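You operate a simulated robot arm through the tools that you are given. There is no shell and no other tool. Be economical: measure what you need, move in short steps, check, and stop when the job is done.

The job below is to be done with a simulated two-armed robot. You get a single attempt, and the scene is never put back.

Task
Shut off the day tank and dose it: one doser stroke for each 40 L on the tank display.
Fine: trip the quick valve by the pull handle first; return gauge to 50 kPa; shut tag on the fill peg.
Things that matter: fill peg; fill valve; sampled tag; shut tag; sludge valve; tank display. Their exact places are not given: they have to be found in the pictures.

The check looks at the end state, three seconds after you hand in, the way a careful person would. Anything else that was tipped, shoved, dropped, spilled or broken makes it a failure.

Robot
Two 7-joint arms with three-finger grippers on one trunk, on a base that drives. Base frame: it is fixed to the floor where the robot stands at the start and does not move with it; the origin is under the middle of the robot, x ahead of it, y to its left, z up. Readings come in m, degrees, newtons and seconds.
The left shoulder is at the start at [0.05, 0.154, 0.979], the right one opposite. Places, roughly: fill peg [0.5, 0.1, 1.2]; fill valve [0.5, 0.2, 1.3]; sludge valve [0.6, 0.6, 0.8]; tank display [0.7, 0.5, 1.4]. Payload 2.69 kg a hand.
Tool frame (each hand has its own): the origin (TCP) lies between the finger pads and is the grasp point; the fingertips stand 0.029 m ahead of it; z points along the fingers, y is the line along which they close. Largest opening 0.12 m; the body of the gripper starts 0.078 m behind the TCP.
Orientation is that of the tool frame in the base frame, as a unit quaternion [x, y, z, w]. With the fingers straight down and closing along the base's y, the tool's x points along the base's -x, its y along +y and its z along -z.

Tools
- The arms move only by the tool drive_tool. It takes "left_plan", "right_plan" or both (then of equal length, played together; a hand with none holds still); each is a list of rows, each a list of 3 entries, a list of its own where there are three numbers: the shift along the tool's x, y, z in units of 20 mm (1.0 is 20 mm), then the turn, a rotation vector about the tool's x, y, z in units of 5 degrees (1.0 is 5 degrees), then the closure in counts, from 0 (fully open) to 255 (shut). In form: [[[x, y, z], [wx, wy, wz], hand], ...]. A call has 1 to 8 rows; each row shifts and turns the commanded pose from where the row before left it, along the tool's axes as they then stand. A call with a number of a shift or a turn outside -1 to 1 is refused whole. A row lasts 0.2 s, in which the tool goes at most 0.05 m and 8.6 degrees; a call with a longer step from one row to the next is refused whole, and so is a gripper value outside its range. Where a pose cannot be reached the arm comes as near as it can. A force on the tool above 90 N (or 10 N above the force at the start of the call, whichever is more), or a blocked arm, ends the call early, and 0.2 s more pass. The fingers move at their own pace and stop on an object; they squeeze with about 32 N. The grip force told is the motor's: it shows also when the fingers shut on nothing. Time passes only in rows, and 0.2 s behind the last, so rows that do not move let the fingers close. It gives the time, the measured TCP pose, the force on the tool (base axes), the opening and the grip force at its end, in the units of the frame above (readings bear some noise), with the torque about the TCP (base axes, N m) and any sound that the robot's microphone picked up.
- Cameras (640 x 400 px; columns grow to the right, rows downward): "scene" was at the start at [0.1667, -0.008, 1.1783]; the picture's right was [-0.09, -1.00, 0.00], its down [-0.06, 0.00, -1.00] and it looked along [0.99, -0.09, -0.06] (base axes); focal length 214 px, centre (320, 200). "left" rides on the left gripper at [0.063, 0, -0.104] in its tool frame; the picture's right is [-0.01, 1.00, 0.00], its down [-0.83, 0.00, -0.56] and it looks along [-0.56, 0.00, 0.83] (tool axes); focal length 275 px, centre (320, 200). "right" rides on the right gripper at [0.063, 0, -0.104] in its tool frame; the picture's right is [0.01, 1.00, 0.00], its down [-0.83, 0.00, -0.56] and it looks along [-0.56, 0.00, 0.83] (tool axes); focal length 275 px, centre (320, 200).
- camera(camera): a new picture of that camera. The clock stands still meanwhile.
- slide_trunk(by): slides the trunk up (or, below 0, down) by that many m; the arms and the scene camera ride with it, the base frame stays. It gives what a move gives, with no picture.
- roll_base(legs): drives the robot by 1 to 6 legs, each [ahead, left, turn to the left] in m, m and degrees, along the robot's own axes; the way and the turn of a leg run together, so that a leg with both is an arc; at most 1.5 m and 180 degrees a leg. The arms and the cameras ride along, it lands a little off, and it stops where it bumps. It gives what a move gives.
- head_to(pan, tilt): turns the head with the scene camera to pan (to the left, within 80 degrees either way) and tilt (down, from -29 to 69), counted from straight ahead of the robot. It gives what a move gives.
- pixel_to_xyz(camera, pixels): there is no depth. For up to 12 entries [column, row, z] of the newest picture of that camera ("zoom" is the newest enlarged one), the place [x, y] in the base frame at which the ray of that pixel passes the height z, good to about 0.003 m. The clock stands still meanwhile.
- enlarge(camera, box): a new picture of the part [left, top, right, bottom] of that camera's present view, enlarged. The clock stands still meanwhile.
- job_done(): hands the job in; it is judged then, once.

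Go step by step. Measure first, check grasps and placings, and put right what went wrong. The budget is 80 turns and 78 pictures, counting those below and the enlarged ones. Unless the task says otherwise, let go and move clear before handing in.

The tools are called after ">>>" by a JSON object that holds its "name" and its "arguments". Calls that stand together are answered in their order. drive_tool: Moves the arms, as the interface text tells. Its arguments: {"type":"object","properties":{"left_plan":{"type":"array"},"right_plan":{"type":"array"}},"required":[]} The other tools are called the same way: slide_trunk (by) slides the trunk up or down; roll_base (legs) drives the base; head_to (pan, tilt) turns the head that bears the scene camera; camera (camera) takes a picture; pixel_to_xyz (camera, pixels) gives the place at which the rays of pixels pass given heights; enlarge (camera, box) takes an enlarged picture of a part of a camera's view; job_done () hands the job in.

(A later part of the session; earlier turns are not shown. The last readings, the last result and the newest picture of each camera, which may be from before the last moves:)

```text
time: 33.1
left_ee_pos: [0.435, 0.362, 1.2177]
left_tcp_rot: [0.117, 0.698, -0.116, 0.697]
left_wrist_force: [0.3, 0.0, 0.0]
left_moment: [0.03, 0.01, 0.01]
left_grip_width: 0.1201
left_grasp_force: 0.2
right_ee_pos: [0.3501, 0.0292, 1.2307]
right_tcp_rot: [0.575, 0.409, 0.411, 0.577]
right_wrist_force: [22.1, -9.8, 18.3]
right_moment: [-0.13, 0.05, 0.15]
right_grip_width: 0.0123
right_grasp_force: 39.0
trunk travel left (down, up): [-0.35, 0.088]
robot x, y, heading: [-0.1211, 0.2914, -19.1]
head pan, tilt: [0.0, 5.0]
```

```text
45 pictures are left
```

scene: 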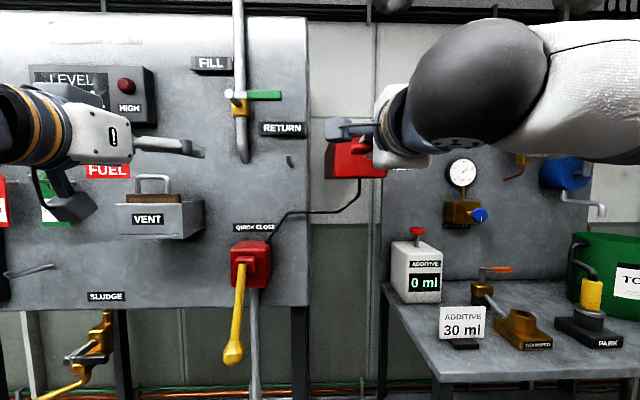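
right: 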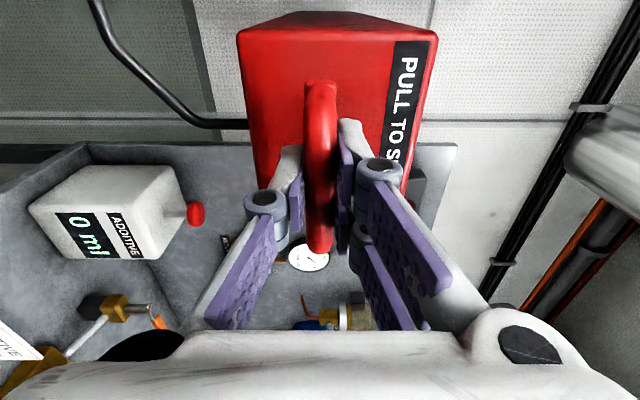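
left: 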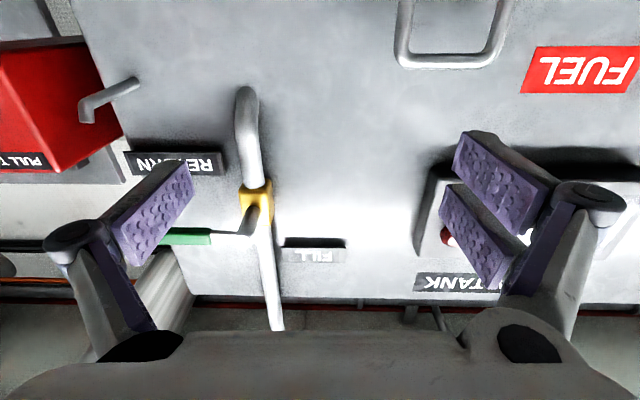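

The yellow quick-close lever has dropped to (233,350): tripped. I'll ease the handle back a little, let go and withdraw.

>>> {"name": "drive_tool", "arguments": {"right_plan": [[[0, 0, 0.7], [0, 0, 0], 255], [[0, 0, 0.7], [0, 0, 0], 255], [[0, 0, 0], [0, 0, 0], 0], [[0, 0, 0], [0, 0, 0], 0], [[0, 0, 0], [0, 0, 0], 0], [[0, 0, -1], [0, 0, 0], 0], [[0, 0, -1], [0, 0, 0], 0], [[0, 0, -1], [0, 0, 0], 0]]}}

>>> {"name": "drive_tool", "arguments": {"right_plan": [[[0, 0, -1], [0, 0, 0], 0], [[0, 0, -1], [0, 0, 0], 0], [[-1, 0, 0], [0, 0, 0], 0], [[-1, 0, 0], [0, 0, 0], 0], [[-1, 0, 0], [0, 0, 0], 0], [[-1, 0, 0], [0, 0, 0], 0], [[-1, 0, 0], [0, 0, 0], 0], [[-1, 0, 0], [0, 0, 0], 0]]}}

>>> {"name": "camera", "arguments": {"camera": "scene"}}

>>> {"name": "enlarge", "arguments": {"camera": "scene", "box": [180, 50, 340, 150]}}

>>> {"name": "enlarge", "arguments": {"camera": "scene", "box": [20, 280, 180, 380]}}

```text
time: 34.9
left_ee_pos: [0.4319, 0.3617, 1.2209]
left_tcp_rot: [0.117, 0.697, -0.115, 0.698]
left_wrist_force: [0.1, 0.8, 0.4]
left_moment: [-0.01, 0.03, 0.03]
left_grip_width: 0.1202
left_grasp_force: 0.1
right_ee_pos: [0.315, 0.0416, 1.23]
right_tcp_rot: [0.576, 0.41, 0.411, 0.576]
right_wrist_force: [0.2, 1.7, 0.3]
right_moment: [0.02, 0.0, -0.01]
right_grip_width: 0.12
right_grasp_force: 0.0
trunk travel left (down, up): [-0.35, 0.088]
robot x, y, heading: [-0.1222, 0.2853, -18.9]
head pan, tilt: [0.0, 5.0]
```

```text
time: 36.7
left_ee_pos: [0.4326, 0.3631, 1.2192]
left_tcp_rot: [0.118, 0.697, -0.116, 0.698]
left_wrist_force: [-0.5, 0.0, 0.9]
left_moment: [0.02, 0.02, 0.01]
left_grip_width: 0.1198
left_grasp_force: 0.0
right_ee_pos: [0.2396, -0.0592, 1.2301]
right_tcp_rot: [0.575, 0.41, 0.411, 0.576]
right_wrist_force: [0.0, 0.2, -0.9]
right_moment: [0.0, 0.01, 0.02]
right_grip_width: 0.12
right_grasp_force: 0.1
trunk travel left (down, up): [-0.35, 0.088]
robot x, y, heading: [-0.1249, 0.2883, -19.1]
head pan, tilt: [0.0, 5.0]
```

```text
44 pictures are left
```

scene: 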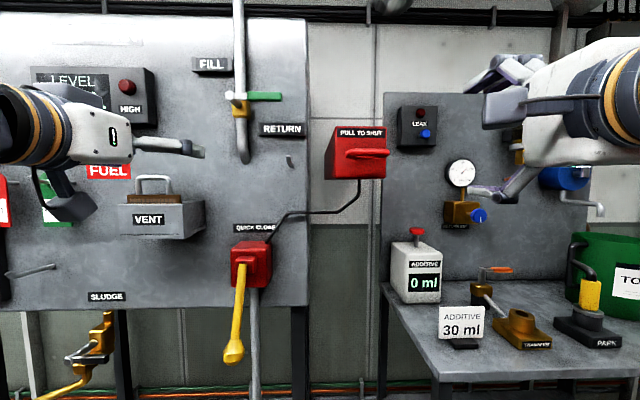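

```text
4.00 times, centred on (260, 100) of scene
```

zoom: 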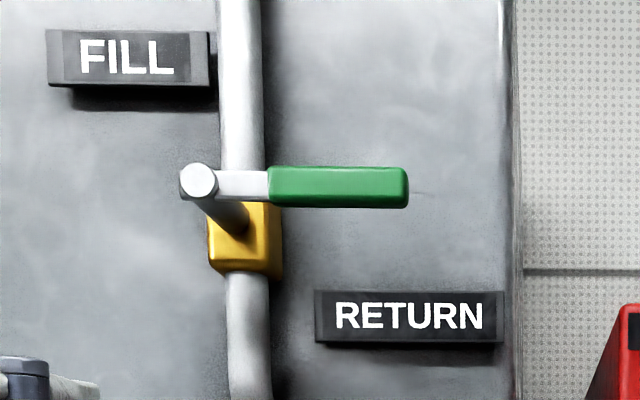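

```text
4.00 times, centred on (100, 330) of scene
```

zoom: 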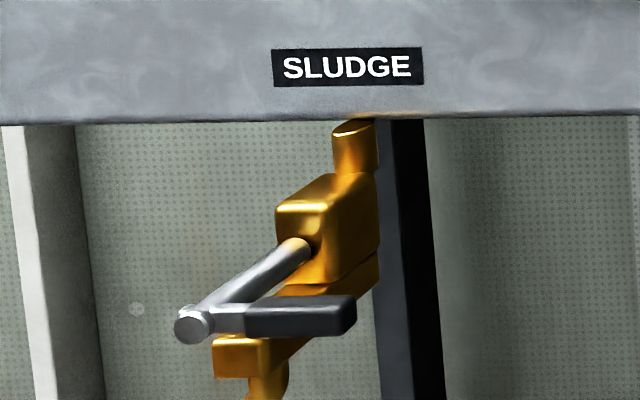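

Quick valve tripped. Both the fill lever (zoom (340,187)) and the sludge lever are square across their pipes, so both are already shut and stay untouched. Now strafing left toward the tags.

>>> {"name": "roll_base", "arguments": {"legs": [[0, 0.43, 0]]}}

>>> {"name": "camera", "arguments": {"camera": "left"}}

>>> {"name": "camera", "arguments": {"camera": "scene"}}

```text
time: 40.5
left_ee_pos: [0.5705, 0.7682, 1.2184]
left_tcp_rot: [0.115, 0.698, -0.116, 0.697]
left_wrist_force: [-0.4, 0.4, -0.4]
left_moment: [0.03, 0.0, -0.02]
left_grip_width: 0.1201
left_grasp_force: 0.0
right_ee_pos: [0.3777, 0.3447, 1.2287]
right_tcp_rot: [0.576, 0.411, 0.411, 0.575]
right_wrist_force: [0.4, -0.3, -0.2]
right_moment: [0.02, -0.02, -0.03]
right_grip_width: 0.1199
right_grasp_force: 0.0
trunk travel left (down, up): [-0.35, 0.088]
robot x, y, heading: [0.0184, 0.6939, -18.8]
head pan, tilt: [0.0, 5.0]
```

```text
41 pictures are left
```

left: 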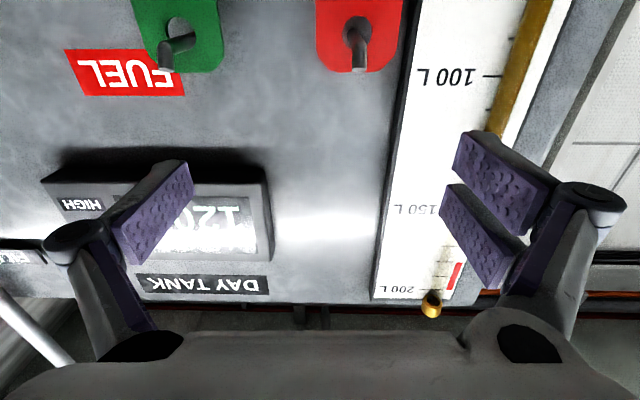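

```text
40 pictures are left
```

scene: 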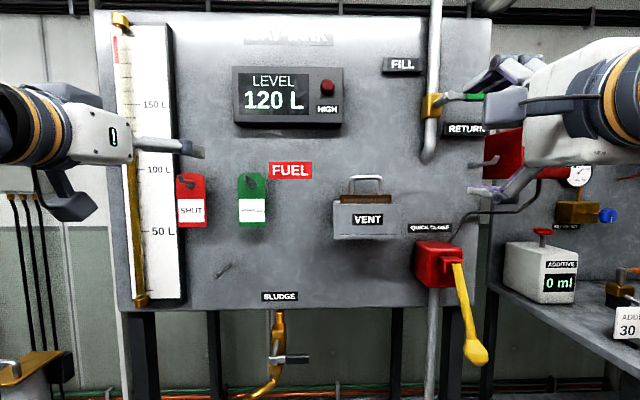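

The tags are in view: SHUT at scene (191,200) and left-cam (357,40). Enlarging and triangulating.

>>> {"name": "enlarge", "arguments": {"camera": "scene", "box": [160, 160, 288, 240]}}

>>> {"name": "pixel_to_xyz", "arguments": {"camera": "left", "pixels": [[360, 68, 1.15], [360, 68, 1.2], [317, 62, 1.15], [317, 62, 1.2], [401, 45, 1.15], [401, 45, 1.2], [357, 22, 1.15], [357, 22, 1.2]]}}

>>> {"name": "pixel_to_xyz", "arguments": {"camera": "scene", "pixels": [[177, 174, 1.15], [177, 174, 1.2], [206, 174, 1.15], [206, 174, 1.2], [207, 227, 1.05], [207, 227, 1.1], [178, 227, 1.05], [178, 227, 1.1]]}}

```text
5.00 times, centred on (224, 200) of scene
```

zoom: 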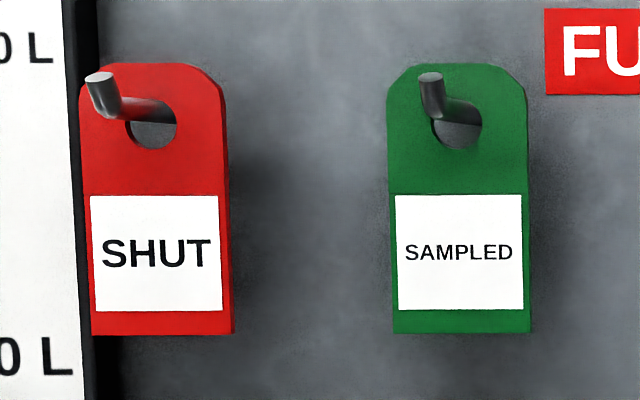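

```text
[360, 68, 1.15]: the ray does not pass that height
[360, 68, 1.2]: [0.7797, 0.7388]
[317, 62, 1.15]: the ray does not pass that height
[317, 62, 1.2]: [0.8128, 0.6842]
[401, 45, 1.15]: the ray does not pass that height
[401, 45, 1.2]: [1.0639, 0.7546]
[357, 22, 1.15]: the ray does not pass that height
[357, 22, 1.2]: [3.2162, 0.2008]
```

```text
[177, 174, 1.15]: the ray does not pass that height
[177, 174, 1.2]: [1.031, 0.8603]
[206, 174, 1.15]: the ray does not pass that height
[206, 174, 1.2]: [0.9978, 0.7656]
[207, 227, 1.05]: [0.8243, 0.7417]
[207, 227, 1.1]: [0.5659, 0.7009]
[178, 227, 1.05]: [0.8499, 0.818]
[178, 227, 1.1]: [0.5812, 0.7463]
```

The SHUT tag spans z 1.08–1.19, about 62 mm wide, hung on an upturned hook whose tip is near z 1.185. Lowering the left hand to z≈1.125 in line with it.

>>> {"name": "drive_tool", "arguments": {"left_plan": [[[0.93, 0.2, 0], [0, 0, 0], 0], [[0.93, 0.2, 0], [0, 0, 0], 0], [[0.93, 0.2, 0], [0, 0, 0], 0], [[0.93, 0.2, 0], [0, 0, 0], 0], [[0.93, 0.2, 0], [0, 0, 0], 0], [[0, 0, 1], [0, 0, 0], 0]]}}

>>> {"name": "camera", "arguments": {"camera": "left"}}

>>> {"name": "camera", "arguments": {"camera": "scene"}}

```text
time: 41.9
left_ee_pos: [0.5957, 0.7795, 1.1254]
left_tcp_rot: [0.115, 0.698, -0.115, 0.698]
left_wrist_force: [0.8, 0.3, 0.1]
left_moment: [0.04, -0.01, 0.02]
left_grip_width: 0.1201
left_grasp_force: 0.0
right_ee_pos: [0.3781, 0.3433, 1.2282]
right_tcp_rot: [0.576, 0.41, 0.411, 0.576]
right_wrist_force: [0.1, 0.7, -0.2]
right_moment: [0.01, -0.01, -0.02]
right_grip_width: 0.1201
right_grasp_force: 0.0
trunk travel left (down, up): [-0.35, 0.088]
robot x, y, heading: [0.0147, 0.6913, -18.8]
head pan, tilt: [0.0, 5.0]
```

```text
38 pictures are left
```

left: 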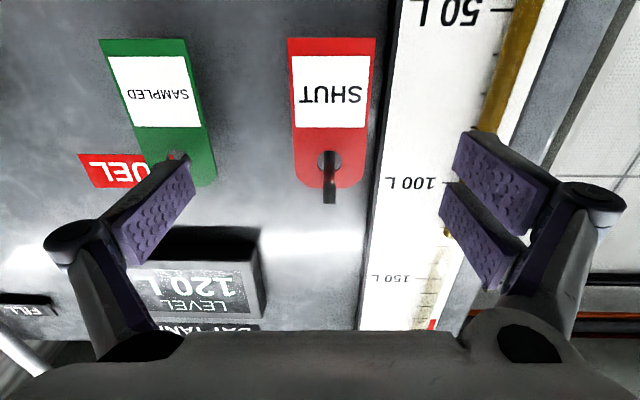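

```text
37 pictures are left
```

scene: 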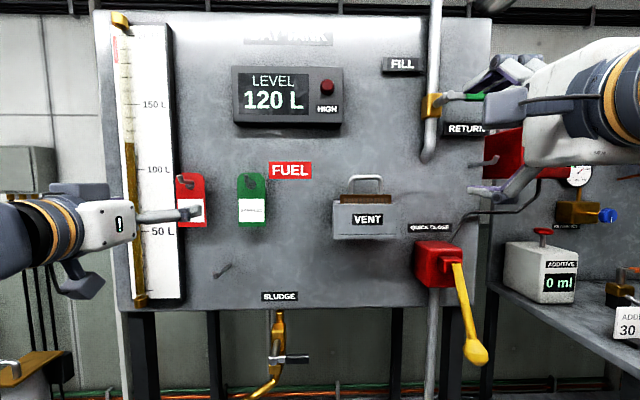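

The tag is about 0.12 m ahead and 9 mm to the left. Advancing 0.10 m with that correction.

>>> {"name": "drive_tool", "arguments": {"left_plan": [[[0, 0.44, 0], [0, 0, 0], 0], [[0, 0, 1], [0, 0, 0], 0], [[0, 0, 1], [0, 0, 0], 0], [[0, 0, 1], [0, 0, 0], 0], [[0, 0, 1], [0, 0, 0], 0], [[0, 0, 0.9], [0, 0, 0], 0]]}}

>>> {"name": "camera", "arguments": {"camera": "left"}}

>>> {"name": "enlarge", "arguments": {"camera": "scene", "box": [130, 150, 290, 250]}}

```text
time: 43.3
left_ee_pos: [0.6905, 0.7554, 1.1266]
left_tcp_rot: [0.116, 0.697, -0.115, 0.698]
left_wrist_force: [0.2, 1.1, 0.1]
left_moment: [0.04, -0.02, 0.0]
left_grip_width: 0.12
left_grasp_force: 0.1
right_ee_pos: [0.3768, 0.3455, 1.2291]
right_tcp_rot: [0.576, 0.411, 0.411, 0.575]
right_wrist_force: [-0.9, 0.3, -0.8]
right_moment: [0.0, -0.02, -0.01]
right_grip_width: 0.1201
right_grasp_force: 0.0
trunk travel left (down, up): [-0.35, 0.088]
robot x, y, heading: [0.0153, 0.6908, -18.8]
head pan, tilt: [0.0, 5.0]
```

```text
36 pictures are left
```

left: 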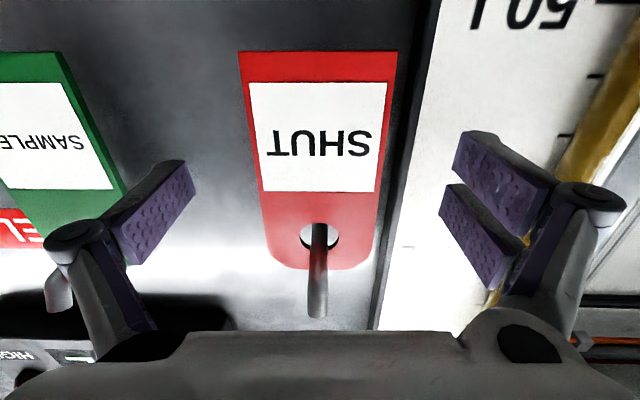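

```text
4.00 times, centred on (210, 200) of scene
```

zoom: 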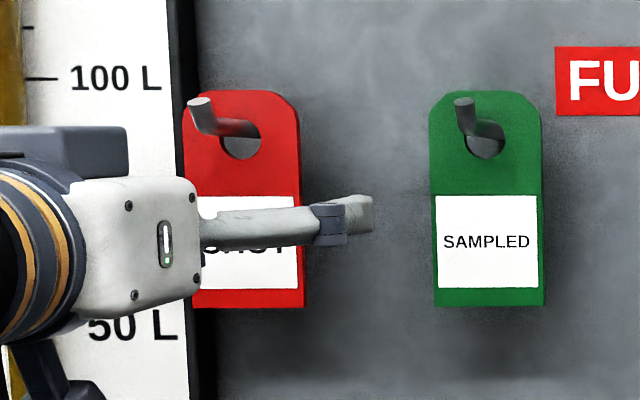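

The tag is about 20 mm ahead of the TCP and centred. Advancing 6 mm and closing on its edges.

>>> {"name": "drive_tool", "arguments": {"left_plan": [[[0, 0, 0.3], [0, 0, 0], 0], [[0, 0, 0], [0, 0, 0], 110], [[0, 0, 0], [0, 0, 0], 150], [[0, 0, 0], [0, 0, 0], 255], [[0, 0, 0], [0, 0, 0], 255], [[0, 0, 0], [0, 0, 0], 255]]}}

>>> {"name": "camera", "arguments": {"camera": "left"}}

```text
time: 44.7
left_ee_pos: [0.697, 0.7529, 1.1265]
left_tcp_rot: [0.116, 0.698, -0.114, 0.698]
left_wrist_force: [-0.1, 0.7, 0.1]
left_moment: [0.0, -0.01, 0.0]
left_grip_width: 0.058
left_grasp_force: 32.2
right_ee_pos: [0.377, 0.3459, 1.2283]
right_tcp_rot: [0.576, 0.41, 0.411, 0.576]
right_wrist_force: [-0.2, -0.7, 0.3]
right_moment: [0.01, -0.03, 0.04]
right_grip_width: 0.1202
right_grasp_force: 0.0
trunk travel left (down, up): [-0.35, 0.088]
robot x, y, heading: [0.0185, 0.6878, -18.7]
head pan, tilt: [0.0, 5.0]
```

```text
34 pictures are left
```

left: 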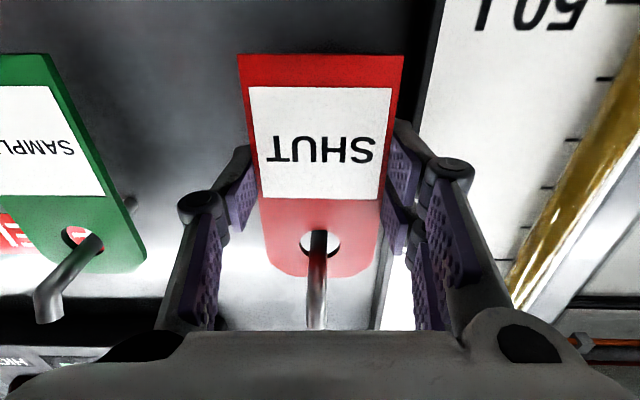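

Grip holds at 58 mm. Now lifting slightly and drawing the tag out along the hook and over its upturned tip.

>>> {"name": "drive_tool", "arguments": {"left_plan": [[[-0.35, 0, 0], [0, 0, 0], 255], [[0, 0, -0.75], [0, 0, 0], 255], [[0, 0, -0.75], [0, 0, 0], 255], [[-0.3, 0, -0.4], [0, 0, 0], 255], [[-0.3, 0, -0.4], [0, 0, 0], 255]]}}

>>> {"name": "camera", "arguments": {"camera": "left"}}

>>> {"name": "enlarge", "arguments": {"camera": "scene", "box": [130, 150, 290, 250]}}

```text
time: 45.9
left_ee_pos: [0.6534, 0.7693, 1.1463]
left_tcp_rot: [0.114, 0.698, -0.115, 0.698]
left_wrist_force: [1.2, 0.0, -0.7]
left_moment: [0.01, 0.04, 0.01]
left_grip_width: 0.0581
left_grasp_force: 32.3
right_ee_pos: [0.3763, 0.3473, 1.2288]
right_tcp_rot: [0.575, 0.411, 0.412, 0.575]
right_wrist_force: [0.8, 0.4, 0.5]
right_moment: [0.02, 0.01, 0.0]
right_grip_width: 0.12
right_grasp_force: 0.0
trunk travel left (down, up): [-0.35, 0.088]
robot x, y, heading: [0.0134, 0.6904, -18.8]
head pan, tilt: [0.0, 5.0]
```

```text
33 pictures are left
```

left: 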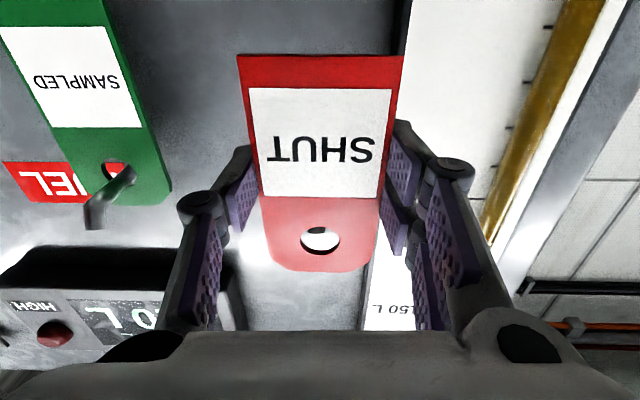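

```text
4.00 times, centred on (210, 200) of scene
```

zoom: 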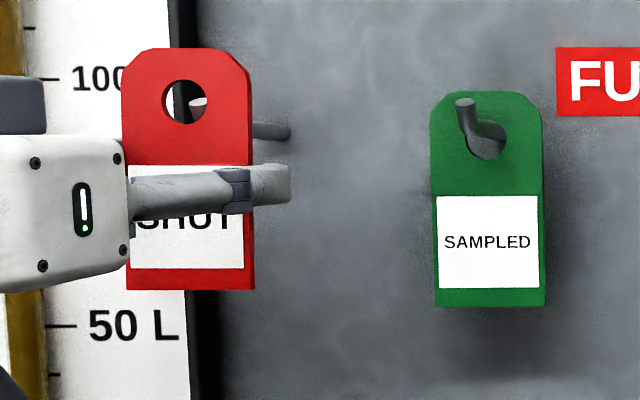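

The tag is off the hook (hook tip seen through the hole), with the hole about 43 mm above the TCP. Backing out, raising, and driving right toward the fill peg.

>>> {"name": "drive_tool", "arguments": {"left_plan": [[[0, 0, -1], [0, 0, 0], 255], [[-0.5, 0, -1], [0, 0, 0], 255], [[-0.5, 0, -1], [0, 0, 0], 255], [[-0.5, 0, -1], [0, 0, 0], 255], [[-0.5, 0, -1], [0, 0, 0], 255], [[-0.5, 0, -0.5], [0, 0, 0], 255]]}}

>>> {"name": "roll_base", "arguments": {"legs": [[0, -0.63, 0]]}}

>>> {"name": "camera", "arguments": {"camera": "left"}}

>>> {"name": "camera", "arguments": {"camera": "scene"}}

```text
time: 47.3
left_ee_pos: [0.5478, 0.8055, 1.1967]
left_tcp_rot: [0.116, 0.698, -0.114, 0.697]
left_wrist_force: [-0.1, -0.5, 0.0]
left_moment: [-0.02, 0.02, 0.01]
left_grip_width: 0.0582
left_grasp_force: 32.1
right_ee_pos: [0.3767, 0.3448, 1.2296]
right_tcp_rot: [0.575, 0.411, 0.411, 0.576]
right_wrist_force: [0.5, -0.4, -0.2]
right_moment: [-0.01, -0.01, -0.04]
right_grip_width: 0.12
right_grasp_force: 0.1
trunk travel left (down, up): [-0.35, 0.088]
robot x, y, heading: [0.0154, 0.6883, -18.7]
head pan, tilt: [0.0, 5.0]
```

```text
time: 52.8
left_ee_pos: [0.3374, 0.1898, 1.1963]
left_tcp_rot: [0.119, 0.697, -0.117, 0.697]
left_wrist_force: [-0.5, -0.8, -0.2]
left_moment: [0.0, 0.0, 0.02]
left_grip_width: 0.0581
left_grasp_force: 31.9
right_ee_pos: [0.164, -0.2685, 1.2287]
right_tcp_rot: [0.577, 0.409, 0.408, 0.577]
right_wrist_force: [0.6, 0.4, -0.3]
right_moment: [0.04, -0.01, 0.0]
right_grip_width: 0.12
right_grasp_force: 0.1
trunk travel left (down, up): [-0.35, 0.088]
robot x, y, heading: [-0.1938, 0.0796, -19.1]
head pan, tilt: [0.0, 5.0]
```

```text
31 pictures are left
```

left: 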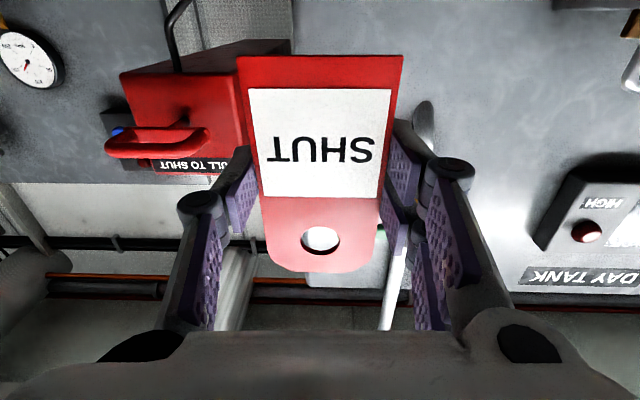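

```text
30 pictures are left
```

scene: 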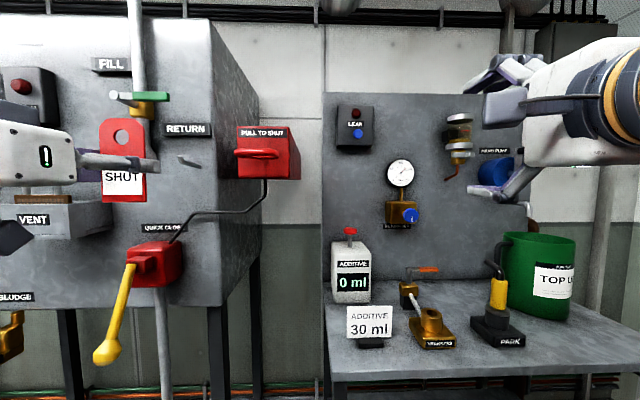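

The tag is now just left of the fill peg (scene ~(185,158)). Enlarging there to align the hole with the hook tip.

>>> {"name": "enlarge", "arguments": {"camera": "scene", "box": [90, 100, 218, 180]}}

>>> {"name": "pixel_to_xyz", "arguments": {"camera": "zoom", "pixels": [[160, 190, 1.22], [160, 190, 1.25]]}}

```text
5.00 times, centred on (154, 140) of scene
```

zoom: 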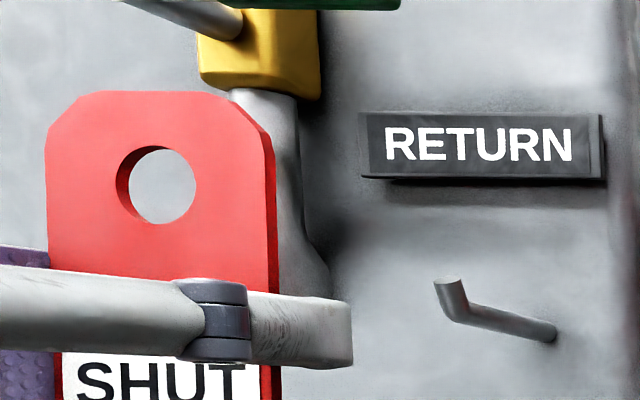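

```text
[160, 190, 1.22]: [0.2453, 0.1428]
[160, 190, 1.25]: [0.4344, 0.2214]
```

>>> {"name": "pixel_to_xyz", "arguments": {"camera": "zoom", "pixels": [[448, 282, 1.2], [448, 282, 1.23], [450, 310, 1.2], [450, 310, 1.22], [548, 330, 1.2], [548, 330, 1.21], [586, 172, 1.25], [586, 172, 1.3]]}}

```text
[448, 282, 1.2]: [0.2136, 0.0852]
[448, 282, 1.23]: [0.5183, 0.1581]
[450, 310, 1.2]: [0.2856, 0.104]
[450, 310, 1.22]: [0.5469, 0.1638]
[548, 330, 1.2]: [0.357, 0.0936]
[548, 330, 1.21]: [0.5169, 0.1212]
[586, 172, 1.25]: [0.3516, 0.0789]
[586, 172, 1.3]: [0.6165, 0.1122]
```

Hook: shaft z≈1.212, u aligned within 5 mm, tip z≈1.226, hole now z≈1.237. I'll correct (5 mm left, 11 mm down) and advance to just short of the tip.

>>> {"name": "drive_tool", "arguments": {"left_plan": [[[0.55, 0.25, 0], [0, 0, 0], 255], [[0, 0, 1], [0, 0, 0], 255], [[0, 0, 1], [0, 0, 0], 255], [[0, 0, 1], [0, 0, 0], 255], [[0, 0, 1], [0, 0, 0], 255], [[0, 0, 1], [0, 0, 0], 255], [[0, 0, 0.7], [0, 0, 0], 255]]}}

>>> {"name": "enlarge", "arguments": {"camera": "scene", "box": [120, 110, 248, 190]}}

>>> {"name": "enlarge", "arguments": {"camera": "left", "box": [240, 180, 400, 280]}}

```text
time: 54.4
left_ee_pos: [0.4467, 0.1579, 1.1851]
left_tcp_rot: [0.117, 0.697, -0.116, 0.698]
left_wrist_force: [0.4, -0.8, 0.0]
left_moment: [0.02, -0.02, 0.01]
left_grip_width: 0.0582
left_grasp_force: 32.0
right_ee_pos: [0.1645, -0.2678, 1.2293]
right_tcp_rot: [0.577, 0.409, 0.408, 0.577]
right_wrist_force: [0.0, -0.2, 0.6]
right_moment: [0.02, -0.03, 0.04]
right_grip_width: 0.1201
right_grasp_force: 0.1
trunk travel left (down, up): [-0.35, 0.088]
robot x, y, heading: [-0.195, 0.0807, -19.2]
head pan, tilt: [0.0, 5.0]
```

```text
5.00 times, centred on (184, 150) of scene
```

zoom: 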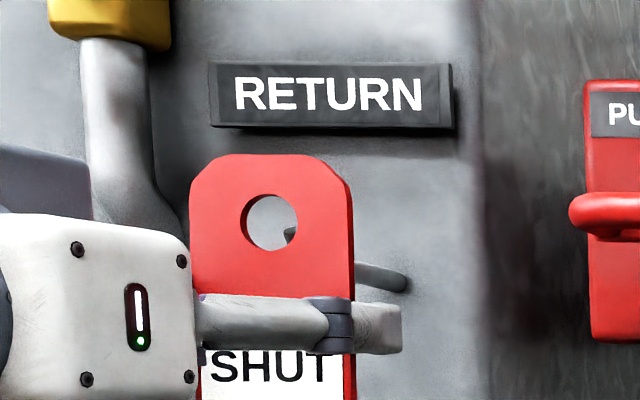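

```text
4.00 times, centred on (320, 230) of left
```

zoom: 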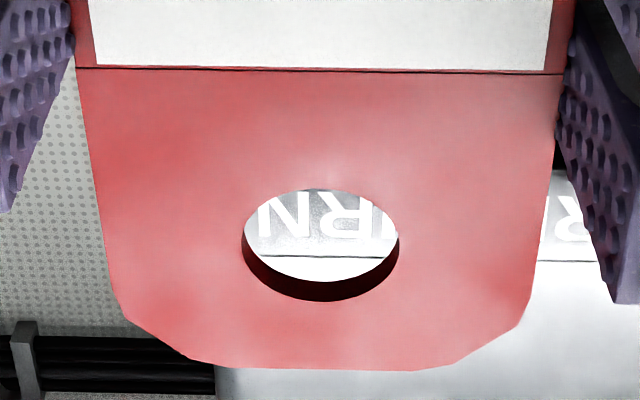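

The hook tip is visible through the hole at zoom (290,235), agreeing with my expected parallax. Advancing onto the tip, then diagonally down.

>>> {"name": "drive_tool", "arguments": {"left_plan": [[[0, 0, 0.5], [0, 0, 0], 255], [[0, 0, 0.5], [0, 0, 0], 255], [[0.3, 0, 0.4], [0, 0, 0], 255], [[0.3, 0, 0.4], [0, 0, 0], 255]]}}

>>> {"name": "enlarge", "arguments": {"camera": "scene", "box": [120, 110, 248, 190]}}

>>> {"name": "enlarge", "arguments": {"camera": "left", "box": [240, 180, 400, 280]}}

```text
time: 55.4
left_ee_pos: [0.4777, 0.1471, 1.1791]
left_tcp_rot: [0.118, 0.693, -0.119, 0.701]
left_wrist_force: [-11.1, 6.4, 16.0]
left_moment: [-0.25, -0.31, 0.04]
left_grip_width: 0.0582
left_grasp_force: 31.7
right_ee_pos: [0.1605, -0.2653, 1.2303]
right_tcp_rot: [0.576, 0.408, 0.41, 0.578]
right_wrist_force: [0.3, -0.1, 0.3]
right_moment: [-0.02, -0.02, 0.03]
right_grip_width: 0.1199
right_grasp_force: 0.0
trunk travel left (down, up): [-0.35, 0.088]
robot x, y, heading: [-0.1966, 0.0806, -19.1]
head pan, tilt: [0.0, 5.0]
```

```text
5.00 times, centred on (184, 150) of scene
```

zoom: 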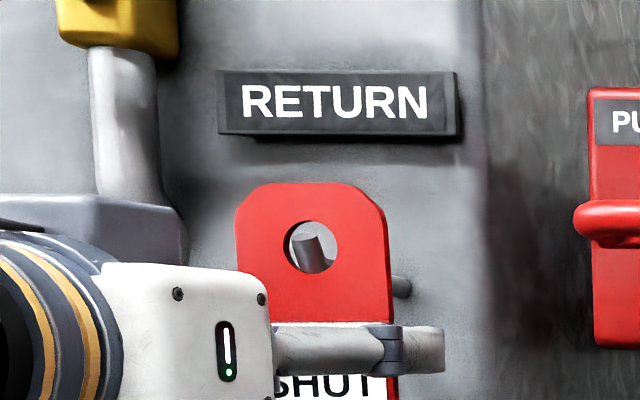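

```text
4.00 times, centred on (320, 230) of left
```

zoom: 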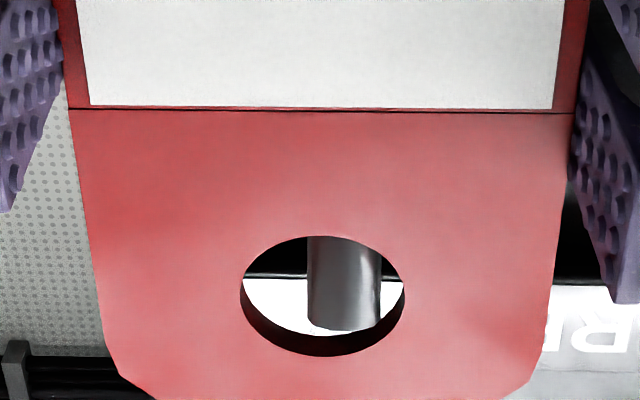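

The tag touched the hook's bend (16 N, tip still behind the tag): I lowered too early. Backing off, raising a few mm, and checking the tag's tilt.

>>> {"name": "drive_tool", "arguments": {"left_plan": [[[-0.3, 0, -0.4], [0, 0, 0], 255], [[-0.4, 0, -0.4], [0, 0, 0], 255], [[-0.1, 0, -0.6], [0, 0, 0], 255], [[0, 0, -0.6], [0, 0, 0], 255]]}}

>>> {"name": "enlarge", "arguments": {"camera": "scene", "box": [120, 110, 248, 190]}}

>>> {"name": "camera", "arguments": {"camera": "left"}}

```text
time: 56.4
left_ee_pos: [0.4449, 0.1591, 1.1878]
left_tcp_rot: [0.118, 0.698, -0.117, 0.697]
left_wrist_force: [-0.8, -0.6, -0.2]
left_moment: [0.02, -0.02, 0.01]
left_grip_width: 0.0579
left_grasp_force: 31.5
right_ee_pos: [0.1638, -0.2678, 1.2293]
right_tcp_rot: [0.577, 0.409, 0.409, 0.577]
right_wrist_force: [0.2, -0.1, 0.6]
right_moment: [-0.01, 0.0, 0.01]
right_grip_width: 0.1201
right_grasp_force: 0.0
trunk travel left (down, up): [-0.35, 0.088]
robot x, y, heading: [-0.198, 0.0789, -19.4]
head pan, tilt: [0.0, 5.0]
```

```text
5.00 times, centred on (184, 150) of scene
```

zoom: 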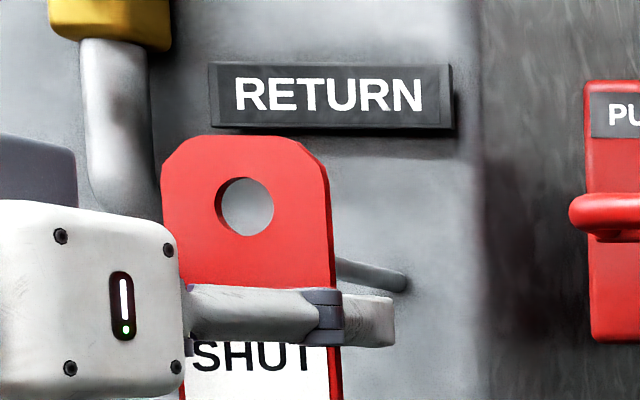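

```text
23 pictures are left
```

left: 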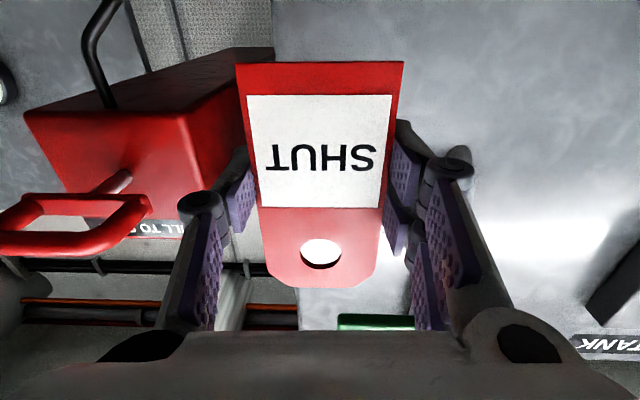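

The hole is now z≈1.230 with the tag leaning ~4° back, still well held. I'll advance farther at this height before lowering, watching force.

>>> {"name": "drive_tool", "arguments": {"left_plan": [[[0.1, 0, 0.6], [0, 0, 0], 255], [[0, 0, 0.6], [0, 0, 0], 255], [[0, 0, 0.4], [0, 0, 0], 255], [[0, 0, 0.4], [0, 0, 0], 255]]}}

>>> {"name": "enlarge", "arguments": {"camera": "left", "box": [240, 200, 400, 300]}}

```text
time: 57.4
left_ee_pos: [0.48, 0.147, 1.1887]
left_tcp_rot: [0.118, 0.697, -0.118, 0.697]
left_wrist_force: [-14.5, 6.3, -5.7]
left_moment: [-0.16, -0.42, 0.03]
left_grip_width: 0.0581
left_grasp_force: 32.3
right_ee_pos: [0.1614, -0.2665, 1.2297]
right_tcp_rot: [0.576, 0.409, 0.41, 0.577]
right_wrist_force: [0.3, -0.1, 0.3]
right_moment: [0.0, -0.02, -0.01]
right_grip_width: 0.1201
right_grasp_force: 0.1
trunk travel left (down, up): [-0.35, 0.088]
robot x, y, heading: [-0.1951, 0.0812, -19.2]
head pan, tilt: [0.0, 5.0]
```

```text
4.00 times, centred on (320, 250) of left
```

zoom: 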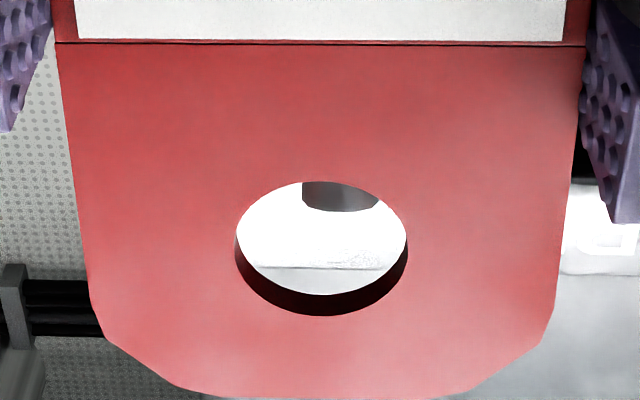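

The tag is now slightly too high and pressing on the hook tip (tip at the hole's lower rim, 3 mm to the left). Backing off 15 mm, lowering 4 mm, shifting 2.6 mm left, and advancing again.

>>> {"name": "drive_tool", "arguments": {"left_plan": [[[0, 0, -0.75], [0, 0, 0], 255], [[0.2, 0.13, 0], [0, 0, 0], 255], [[0, 0, 0.4], [0, 0, 0], 255], [[0, 0, 0.35], [0, 0, 0], 255], [[0, 0, 0.25], [0, 0, 0], 255]]}}

>>> {"name": "enlarge", "arguments": {"camera": "left", "box": [240, 200, 400, 300]}}

```text
time: 58.5
left_ee_pos: [0.4857, 0.1473, 1.1802]
left_tcp_rot: [0.118, 0.699, -0.117, 0.695]
left_wrist_force: [-13.0, 2.6, -13.9]
left_moment: [-0.04, -0.41, 0.02]
left_grip_width: 0.0575
left_grasp_force: 32.3
right_ee_pos: [0.1645, -0.2682, 1.2286]
right_tcp_rot: [0.576, 0.409, 0.41, 0.577]
right_wrist_force: [-0.2, 0.6, -0.3]
right_moment: [0.0, -0.02, 0.0]
right_grip_width: 0.12
right_grasp_force: 0.0
trunk travel left (down, up): [-0.35, 0.088]
robot x, y, heading: [-0.198, 0.0784, -19.4]
head pan, tilt: [0.0, 5.0]
```

```text
4.00 times, centred on (320, 250) of left
```

zoom: 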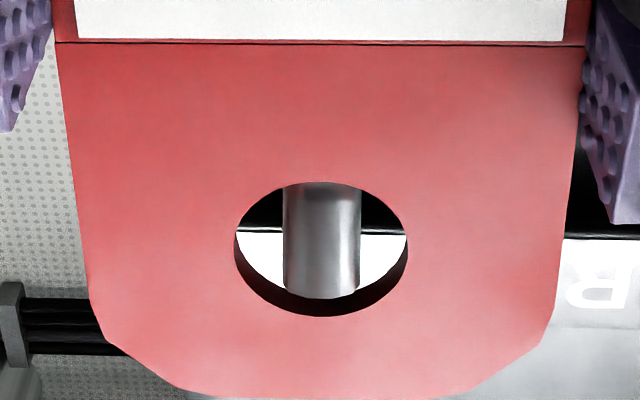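

The tip is now inside the hole and the reaction pushes down and back, so the tag wants to slide down the slant. Following diagonally down and in.

>>> {"name": "drive_tool", "arguments": {"left_plan": [[[0.2, 0, 0.1], [0, 0, 0], 255], [[0.25, 0, 0.25], [0, 0, 0], 255], [[0.2, 0, 0.3], [0, 0, 0], 255]]}}

>>> {"name": "enlarge", "arguments": {"camera": "left", "box": [240, 200, 400, 300]}}

```text
time: 59.4
left_ee_pos: [0.4971, 0.145, 1.1745]
left_tcp_rot: [0.118, 0.693, -0.118, 0.701]
left_wrist_force: [-9.4, 4.0, 19.9]
left_moment: [-0.03, 0.04, -0.06]
left_grip_width: 0.0579
left_grasp_force: 32.4
right_ee_pos: [0.1607, -0.2684, 1.2313]
right_tcp_rot: [0.576, 0.408, 0.409, 0.578]
right_wrist_force: [0.3, -0.1, 0.0]
right_moment: [-0.04, 0.03, 0.03]
right_grip_width: 0.1201
right_grasp_force: 0.1
trunk travel left (down, up): [-0.35, 0.088]
robot x, y, heading: [-0.1977, 0.0811, -19.5]
head pan, tilt: [0.0, 5.0]
```

```text
4.00 times, centred on (320, 250) of left
```

zoom: 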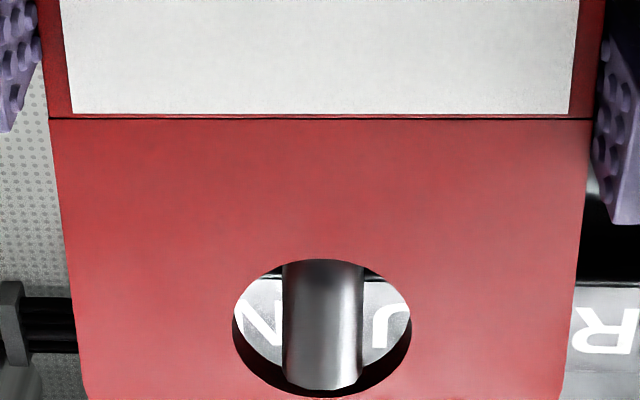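

The lowered tag's upper rim caught on the tip, tilting it in the grip; the hook rises steeply, so a tag held upright barely fits. I'll back off and pitch the hand 30° nose-down so the hole lines up with the hook's slant.

>>> {"name": "drive_tool", "arguments": {"left_plan": [[[-0.3, 0, -0.4], [0, 0, 0], 255], [[-0.2, 0, -1], [0, 0, 0], 255], [[0, 0, -1], [0, 0, 0], 255]]}}

>>> {"name": "drive_tool", "arguments": {"left_plan": [[[0, 0, 0], [0, 1, 0], 255], [[0, 0, 0], [0, 1, 0], 255], [[0, 0, 0], [0, 1, 0], 255], [[0, 0, 0], [0, 1, 0], 255], [[0, 0, 0], [0, 1, 0], 255], [[0, 0, 0], [0, 1, 0], 255]]}}

>>> {"name": "camera", "arguments": {"camera": "left"}}

>>> {"name": "enlarge", "arguments": {"camera": "scene", "box": [90, 90, 250, 190]}}

```text
time: 60.1
left_ee_pos: [0.4544, 0.1584, 1.1781]
left_tcp_rot: [0.118, 0.698, -0.118, 0.697]
left_wrist_force: [-1.1, 0.7, -0.4]
left_moment: [0.01, 0.02, 0.01]
left_grip_width: 0.0572
left_grasp_force: 32.2
right_ee_pos: [0.1647, -0.2676, 1.2278]
right_tcp_rot: [0.578, 0.409, 0.408, 0.577]
right_wrist_force: [-0.5, 0.1, 0.7]
right_moment: [0.01, 0.0, -0.03]
right_grip_width: 0.1201
right_grasp_force: 0.1
trunk travel left (down, up): [-0.35, 0.088]
robot x, y, heading: [-0.1921, 0.0811, -18.9]
head pan, tilt: [0.0, 5.0]
```

```text
time: 61.5
left_ee_pos: [0.4545, 0.1577, 1.1799]
left_tcp_rot: [0.145, 0.855, -0.083, 0.492]
left_wrist_force: [-0.1, -0.7, 0.0]
left_moment: [0.01, 0.0, 0.0]
left_grip_width: 0.0573
left_grasp_force: 31.7
right_ee_pos: [0.1648, -0.2678, 1.2286]
right_tcp_rot: [0.577, 0.409, 0.409, 0.577]
right_wrist_force: [-0.3, -0.3, -0.2]
right_moment: [0.01, -0.01, -0.01]
right_grip_width: 0.1201
right_grasp_force: 0.1
trunk travel left (down, up): [-0.35, 0.088]
robot x, y, heading: [-0.1941, 0.0814, -19.3]
head pan, tilt: [0.0, 5.0]
```

```text
19 pictures are left
```

left: 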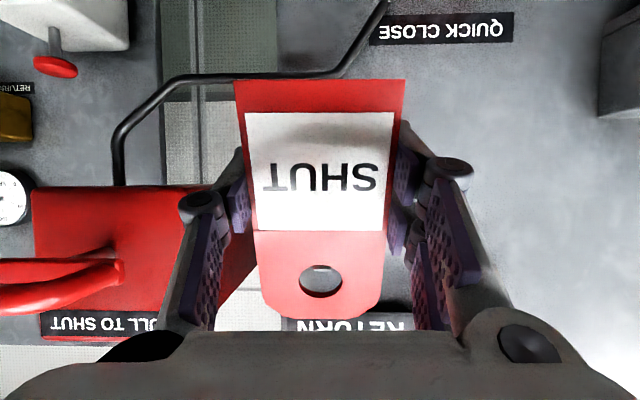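

```text
4.00 times, centred on (170, 140) of scene
```

zoom: 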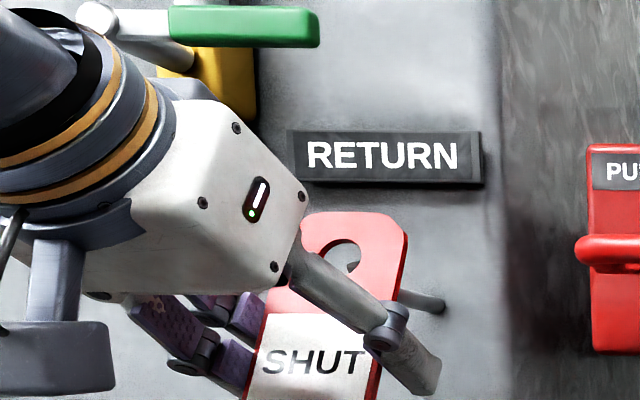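

The tag nets about 20° of tilt; the hole is at d≈0.392, z≈1.2265. I'll lift and back 10 mm, pitch 15° more, then bring the hole just over the tip.

>>> {"name": "drive_tool", "arguments": {"left_plan": [[[-0.4, 0, -0.81], [0, 0, 0], 255], [[0, 0, 0], [0, 1, 0], 255], [[0, 0, 0], [0, 1, 0], 255], [[0, 0, 0], [0, 1, 0], 255], [[-0.16, 0, 0.4], [0, 0, 0], 255]]}}

>>> {"name": "camera", "arguments": {"camera": "left"}}

>>> {"name": "enlarge", "arguments": {"camera": "scene", "box": [90, 90, 250, 190]}}

```text
time: 62.8
left_ee_pos: [0.4528, 0.1602, 1.1912]
left_tcp_rot: [0.153, 0.911, -0.064, 0.377]
left_wrist_force: [0.2, 0.1, -0.2]
left_moment: [-0.06, 0.0, 0.01]
left_grip_width: 0.0573
left_grasp_force: 32.2
right_ee_pos: [0.1632, -0.2679, 1.2286]
right_tcp_rot: [0.577, 0.41, 0.409, 0.576]
right_wrist_force: [0.5, -0.2, 0.2]
right_moment: [0.01, 0.01, -0.03]
right_grip_width: 0.1203
right_grasp_force: 0.0
trunk travel left (down, up): [-0.35, 0.088]
robot x, y, heading: [-0.1943, 0.0807, -19.2]
head pan, tilt: [0.0, 5.0]
```

```text
17 pictures are left
```

left: 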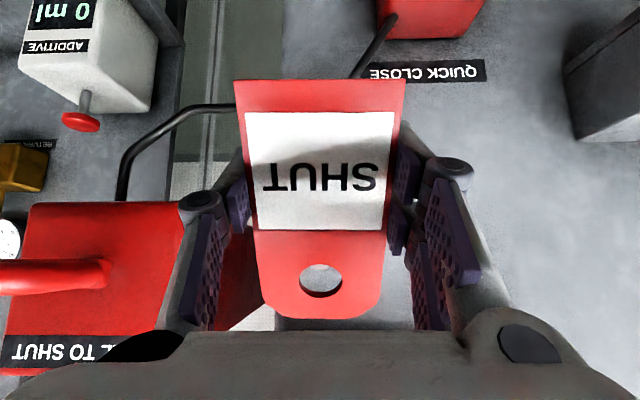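

```text
4.00 times, centred on (170, 140) of scene
```

zoom: 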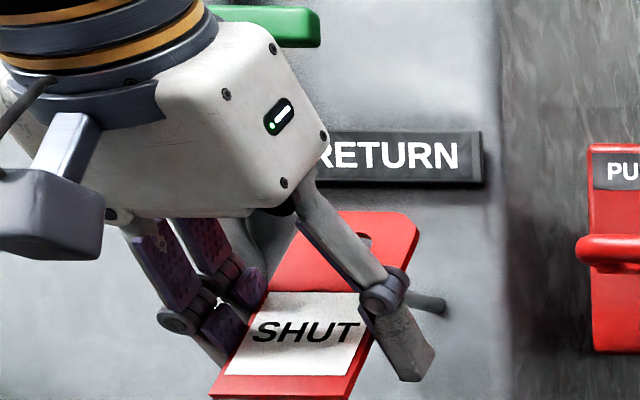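

The hole should sit right over the tip (d≈0.401, z≈1.233). Descending along the hook 15 mm in small steps.

>>> {"name": "drive_tool", "arguments": {"left_plan": [[[0.1, 0, 0.22], [0, 0, 0], 255], [[0.1, 0, 0.22], [0, 0, 0], 255], [[0.1, 0, 0.22], [0, 0, 0], 255]]}}

>>> {"name": "enlarge", "arguments": {"camera": "left", "box": [240, 230, 400, 330]}}

```text
time: 63.5
left_ee_pos: [0.4579, 0.1569, 1.1765]
left_tcp_rot: [0.154, 0.911, -0.063, 0.377]
left_wrist_force: [-0.8, -0.6, -0.1]
left_moment: [0.0, -0.01, 0.01]
left_grip_width: 0.0574
left_grasp_force: 32.3
right_ee_pos: [0.165, -0.2675, 1.2285]
right_tcp_rot: [0.577, 0.408, 0.409, 0.577]
right_wrist_force: [-0.3, -0.6, 0.5]
right_moment: [-0.02, 0.02, -0.01]
right_grip_width: 0.1199
right_grasp_force: 0.0
trunk travel left (down, up): [-0.35, 0.088]
robot x, y, heading: [-0.1903, 0.0777, -19.2]
head pan, tilt: [0.0, 5.0]
```

```text
4.00 times, centred on (320, 280) of left
```

zoom: 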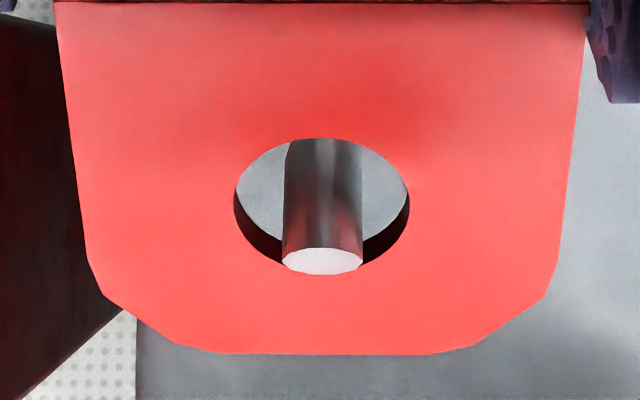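

The tip now pokes through the hole (zoom (322,262)) with no force. Moving inward past the bend, then pitching the tag back upright while following the hook.

>>> {"name": "drive_tool", "arguments": {"left_plan": [[[-0.07, 0, 0.35], [0, 0, 0], 255], [[-0.2, 0, 0.3], [0, 0, 0], 255], [[-0.28, 0, 0.28], [0, 0, 0], 255]]}}

>>> {"name": "drive_tool", "arguments": {"left_plan": [[[-0.1, 0, 0.18], [0, -1, 0], 255], [[-0.09, 0, 0.185], [0, -1, 0], 255], [[-0.075, 0, 0.193], [0, -1, 0], 255], [[-0.057, 0, 0.2], [0, -1, 0], 255]]}}

>>> {"name": "camera", "arguments": {"camera": "left"}}

```text
time: 64.3
left_ee_pos: [0.4774, 0.1505, 1.1714]
left_tcp_rot: [0.154, 0.911, -0.064, 0.378]
left_wrist_force: [-0.2, 0.3, -0.5]
left_moment: [-0.01, 0.0, 0.0]
left_grip_width: 0.0571
left_grasp_force: 31.9
right_ee_pos: [0.1642, -0.2687, 1.2298]
right_tcp_rot: [0.577, 0.409, 0.409, 0.577]
right_wrist_force: [0.0, -0.3, -0.1]
right_moment: [0.05, 0.0, -0.02]
right_grip_width: 0.1196
right_grasp_force: 0.0
trunk travel left (down, up): [-0.35, 0.088]
robot x, y, heading: [-0.1949, 0.0807, -19.3]
head pan, tilt: [0.0, 5.0]
```

```text
time: 65.3
left_ee_pos: [0.4915, 0.1445, 1.1667]
left_tcp_rot: [0.141, 0.831, -0.089, 0.531]
left_wrist_force: [-1.0, -1.1, -0.5]
left_moment: [0.02, 0.01, 0.0]
left_grip_width: 0.0574
left_grasp_force: 32.3
right_ee_pos: [0.1646, -0.2675, 1.2283]
right_tcp_rot: [0.577, 0.409, 0.408, 0.577]
right_wrist_force: [-0.2, -0.5, -0.5]
right_moment: [0.01, -0.02, 0.03]
right_grip_width: 0.1202
right_grasp_force: 0.2
trunk travel left (down, up): [-0.35, 0.088]
robot x, y, heading: [-0.197, 0.0783, -19.2]
head pan, tilt: [0.0, 5.0]
```

```text
14 pictures are left
```

left: 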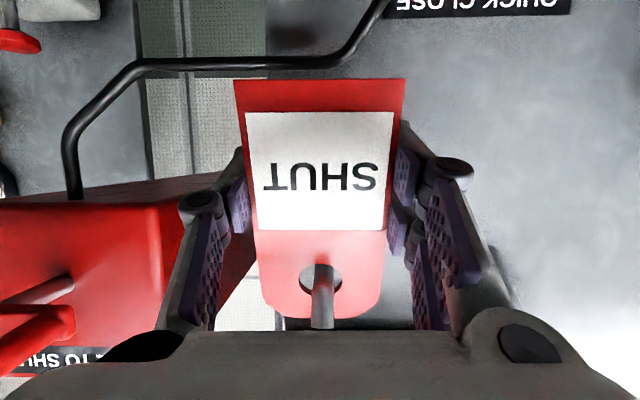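

The tag hangs on the shaft past the bend with no force. Settling it 4 mm down, opening part way, and withdrawing.

>>> {"name": "drive_tool", "arguments": {"left_plan": [[[0.05, 0, 0.35], [0, 0, 0], 255], [[0, 0, 0], [0, 0, 100], 100], [[0, 0, 0], [0, 0, 0], 80]]}}

>>> {"name": "drive_tool", "arguments": {"left_plan": [[[0.05, 0, 0.35], [0, 0, 0], 255], [[0, 0, 0], [0, 0, 0], 120], [[0, 0, 0], [0, 0, 0], 90], [[0, 0, 0], [0, 0, 0], 70], [[0, 0, -0.5], [0, 0, 0], 70], [[0, 0, -1], [0, 0, 0], 70], [[0, 0, -1], [0, 0, 0], 70], [[0, 0, -1], [0, 0, 0], 70]]}}

>>> {"name": "camera", "arguments": {"camera": "left"}}

```text
refused: 100 is not a number from -1 to 1
```

```text
time: 67.2
left_ee_pos: [0.4365, 0.1647, 1.1944]
left_tcp_rot: [0.14, 0.831, -0.089, 0.531]
left_wrist_force: [0.6, 0.6, 0.2]
left_moment: [-0.02, 0.02, -0.01]
left_grip_width: 0.0872
left_grasp_force: 0.1
right_ee_pos: [0.1636, -0.2686, 1.2288]
right_tcp_rot: [0.577, 0.409, 0.409, 0.577]
right_wrist_force: [0.6, 0.1, -0.1]
right_moment: [0.03, 0.03, -0.02]
right_grip_width: 0.1203
right_grasp_force: 0.1
trunk travel left (down, up): [-0.35, 0.088]
robot x, y, heading: [-0.1928, 0.0785, -18.9]
head pan, tilt: [0.0, 5.0]
```

```text
13 pictures are left
```

left: 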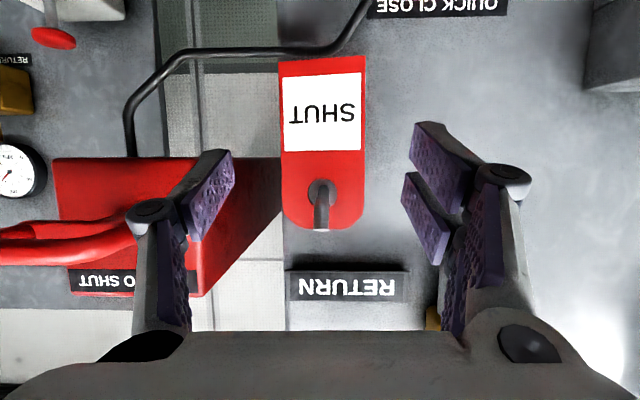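

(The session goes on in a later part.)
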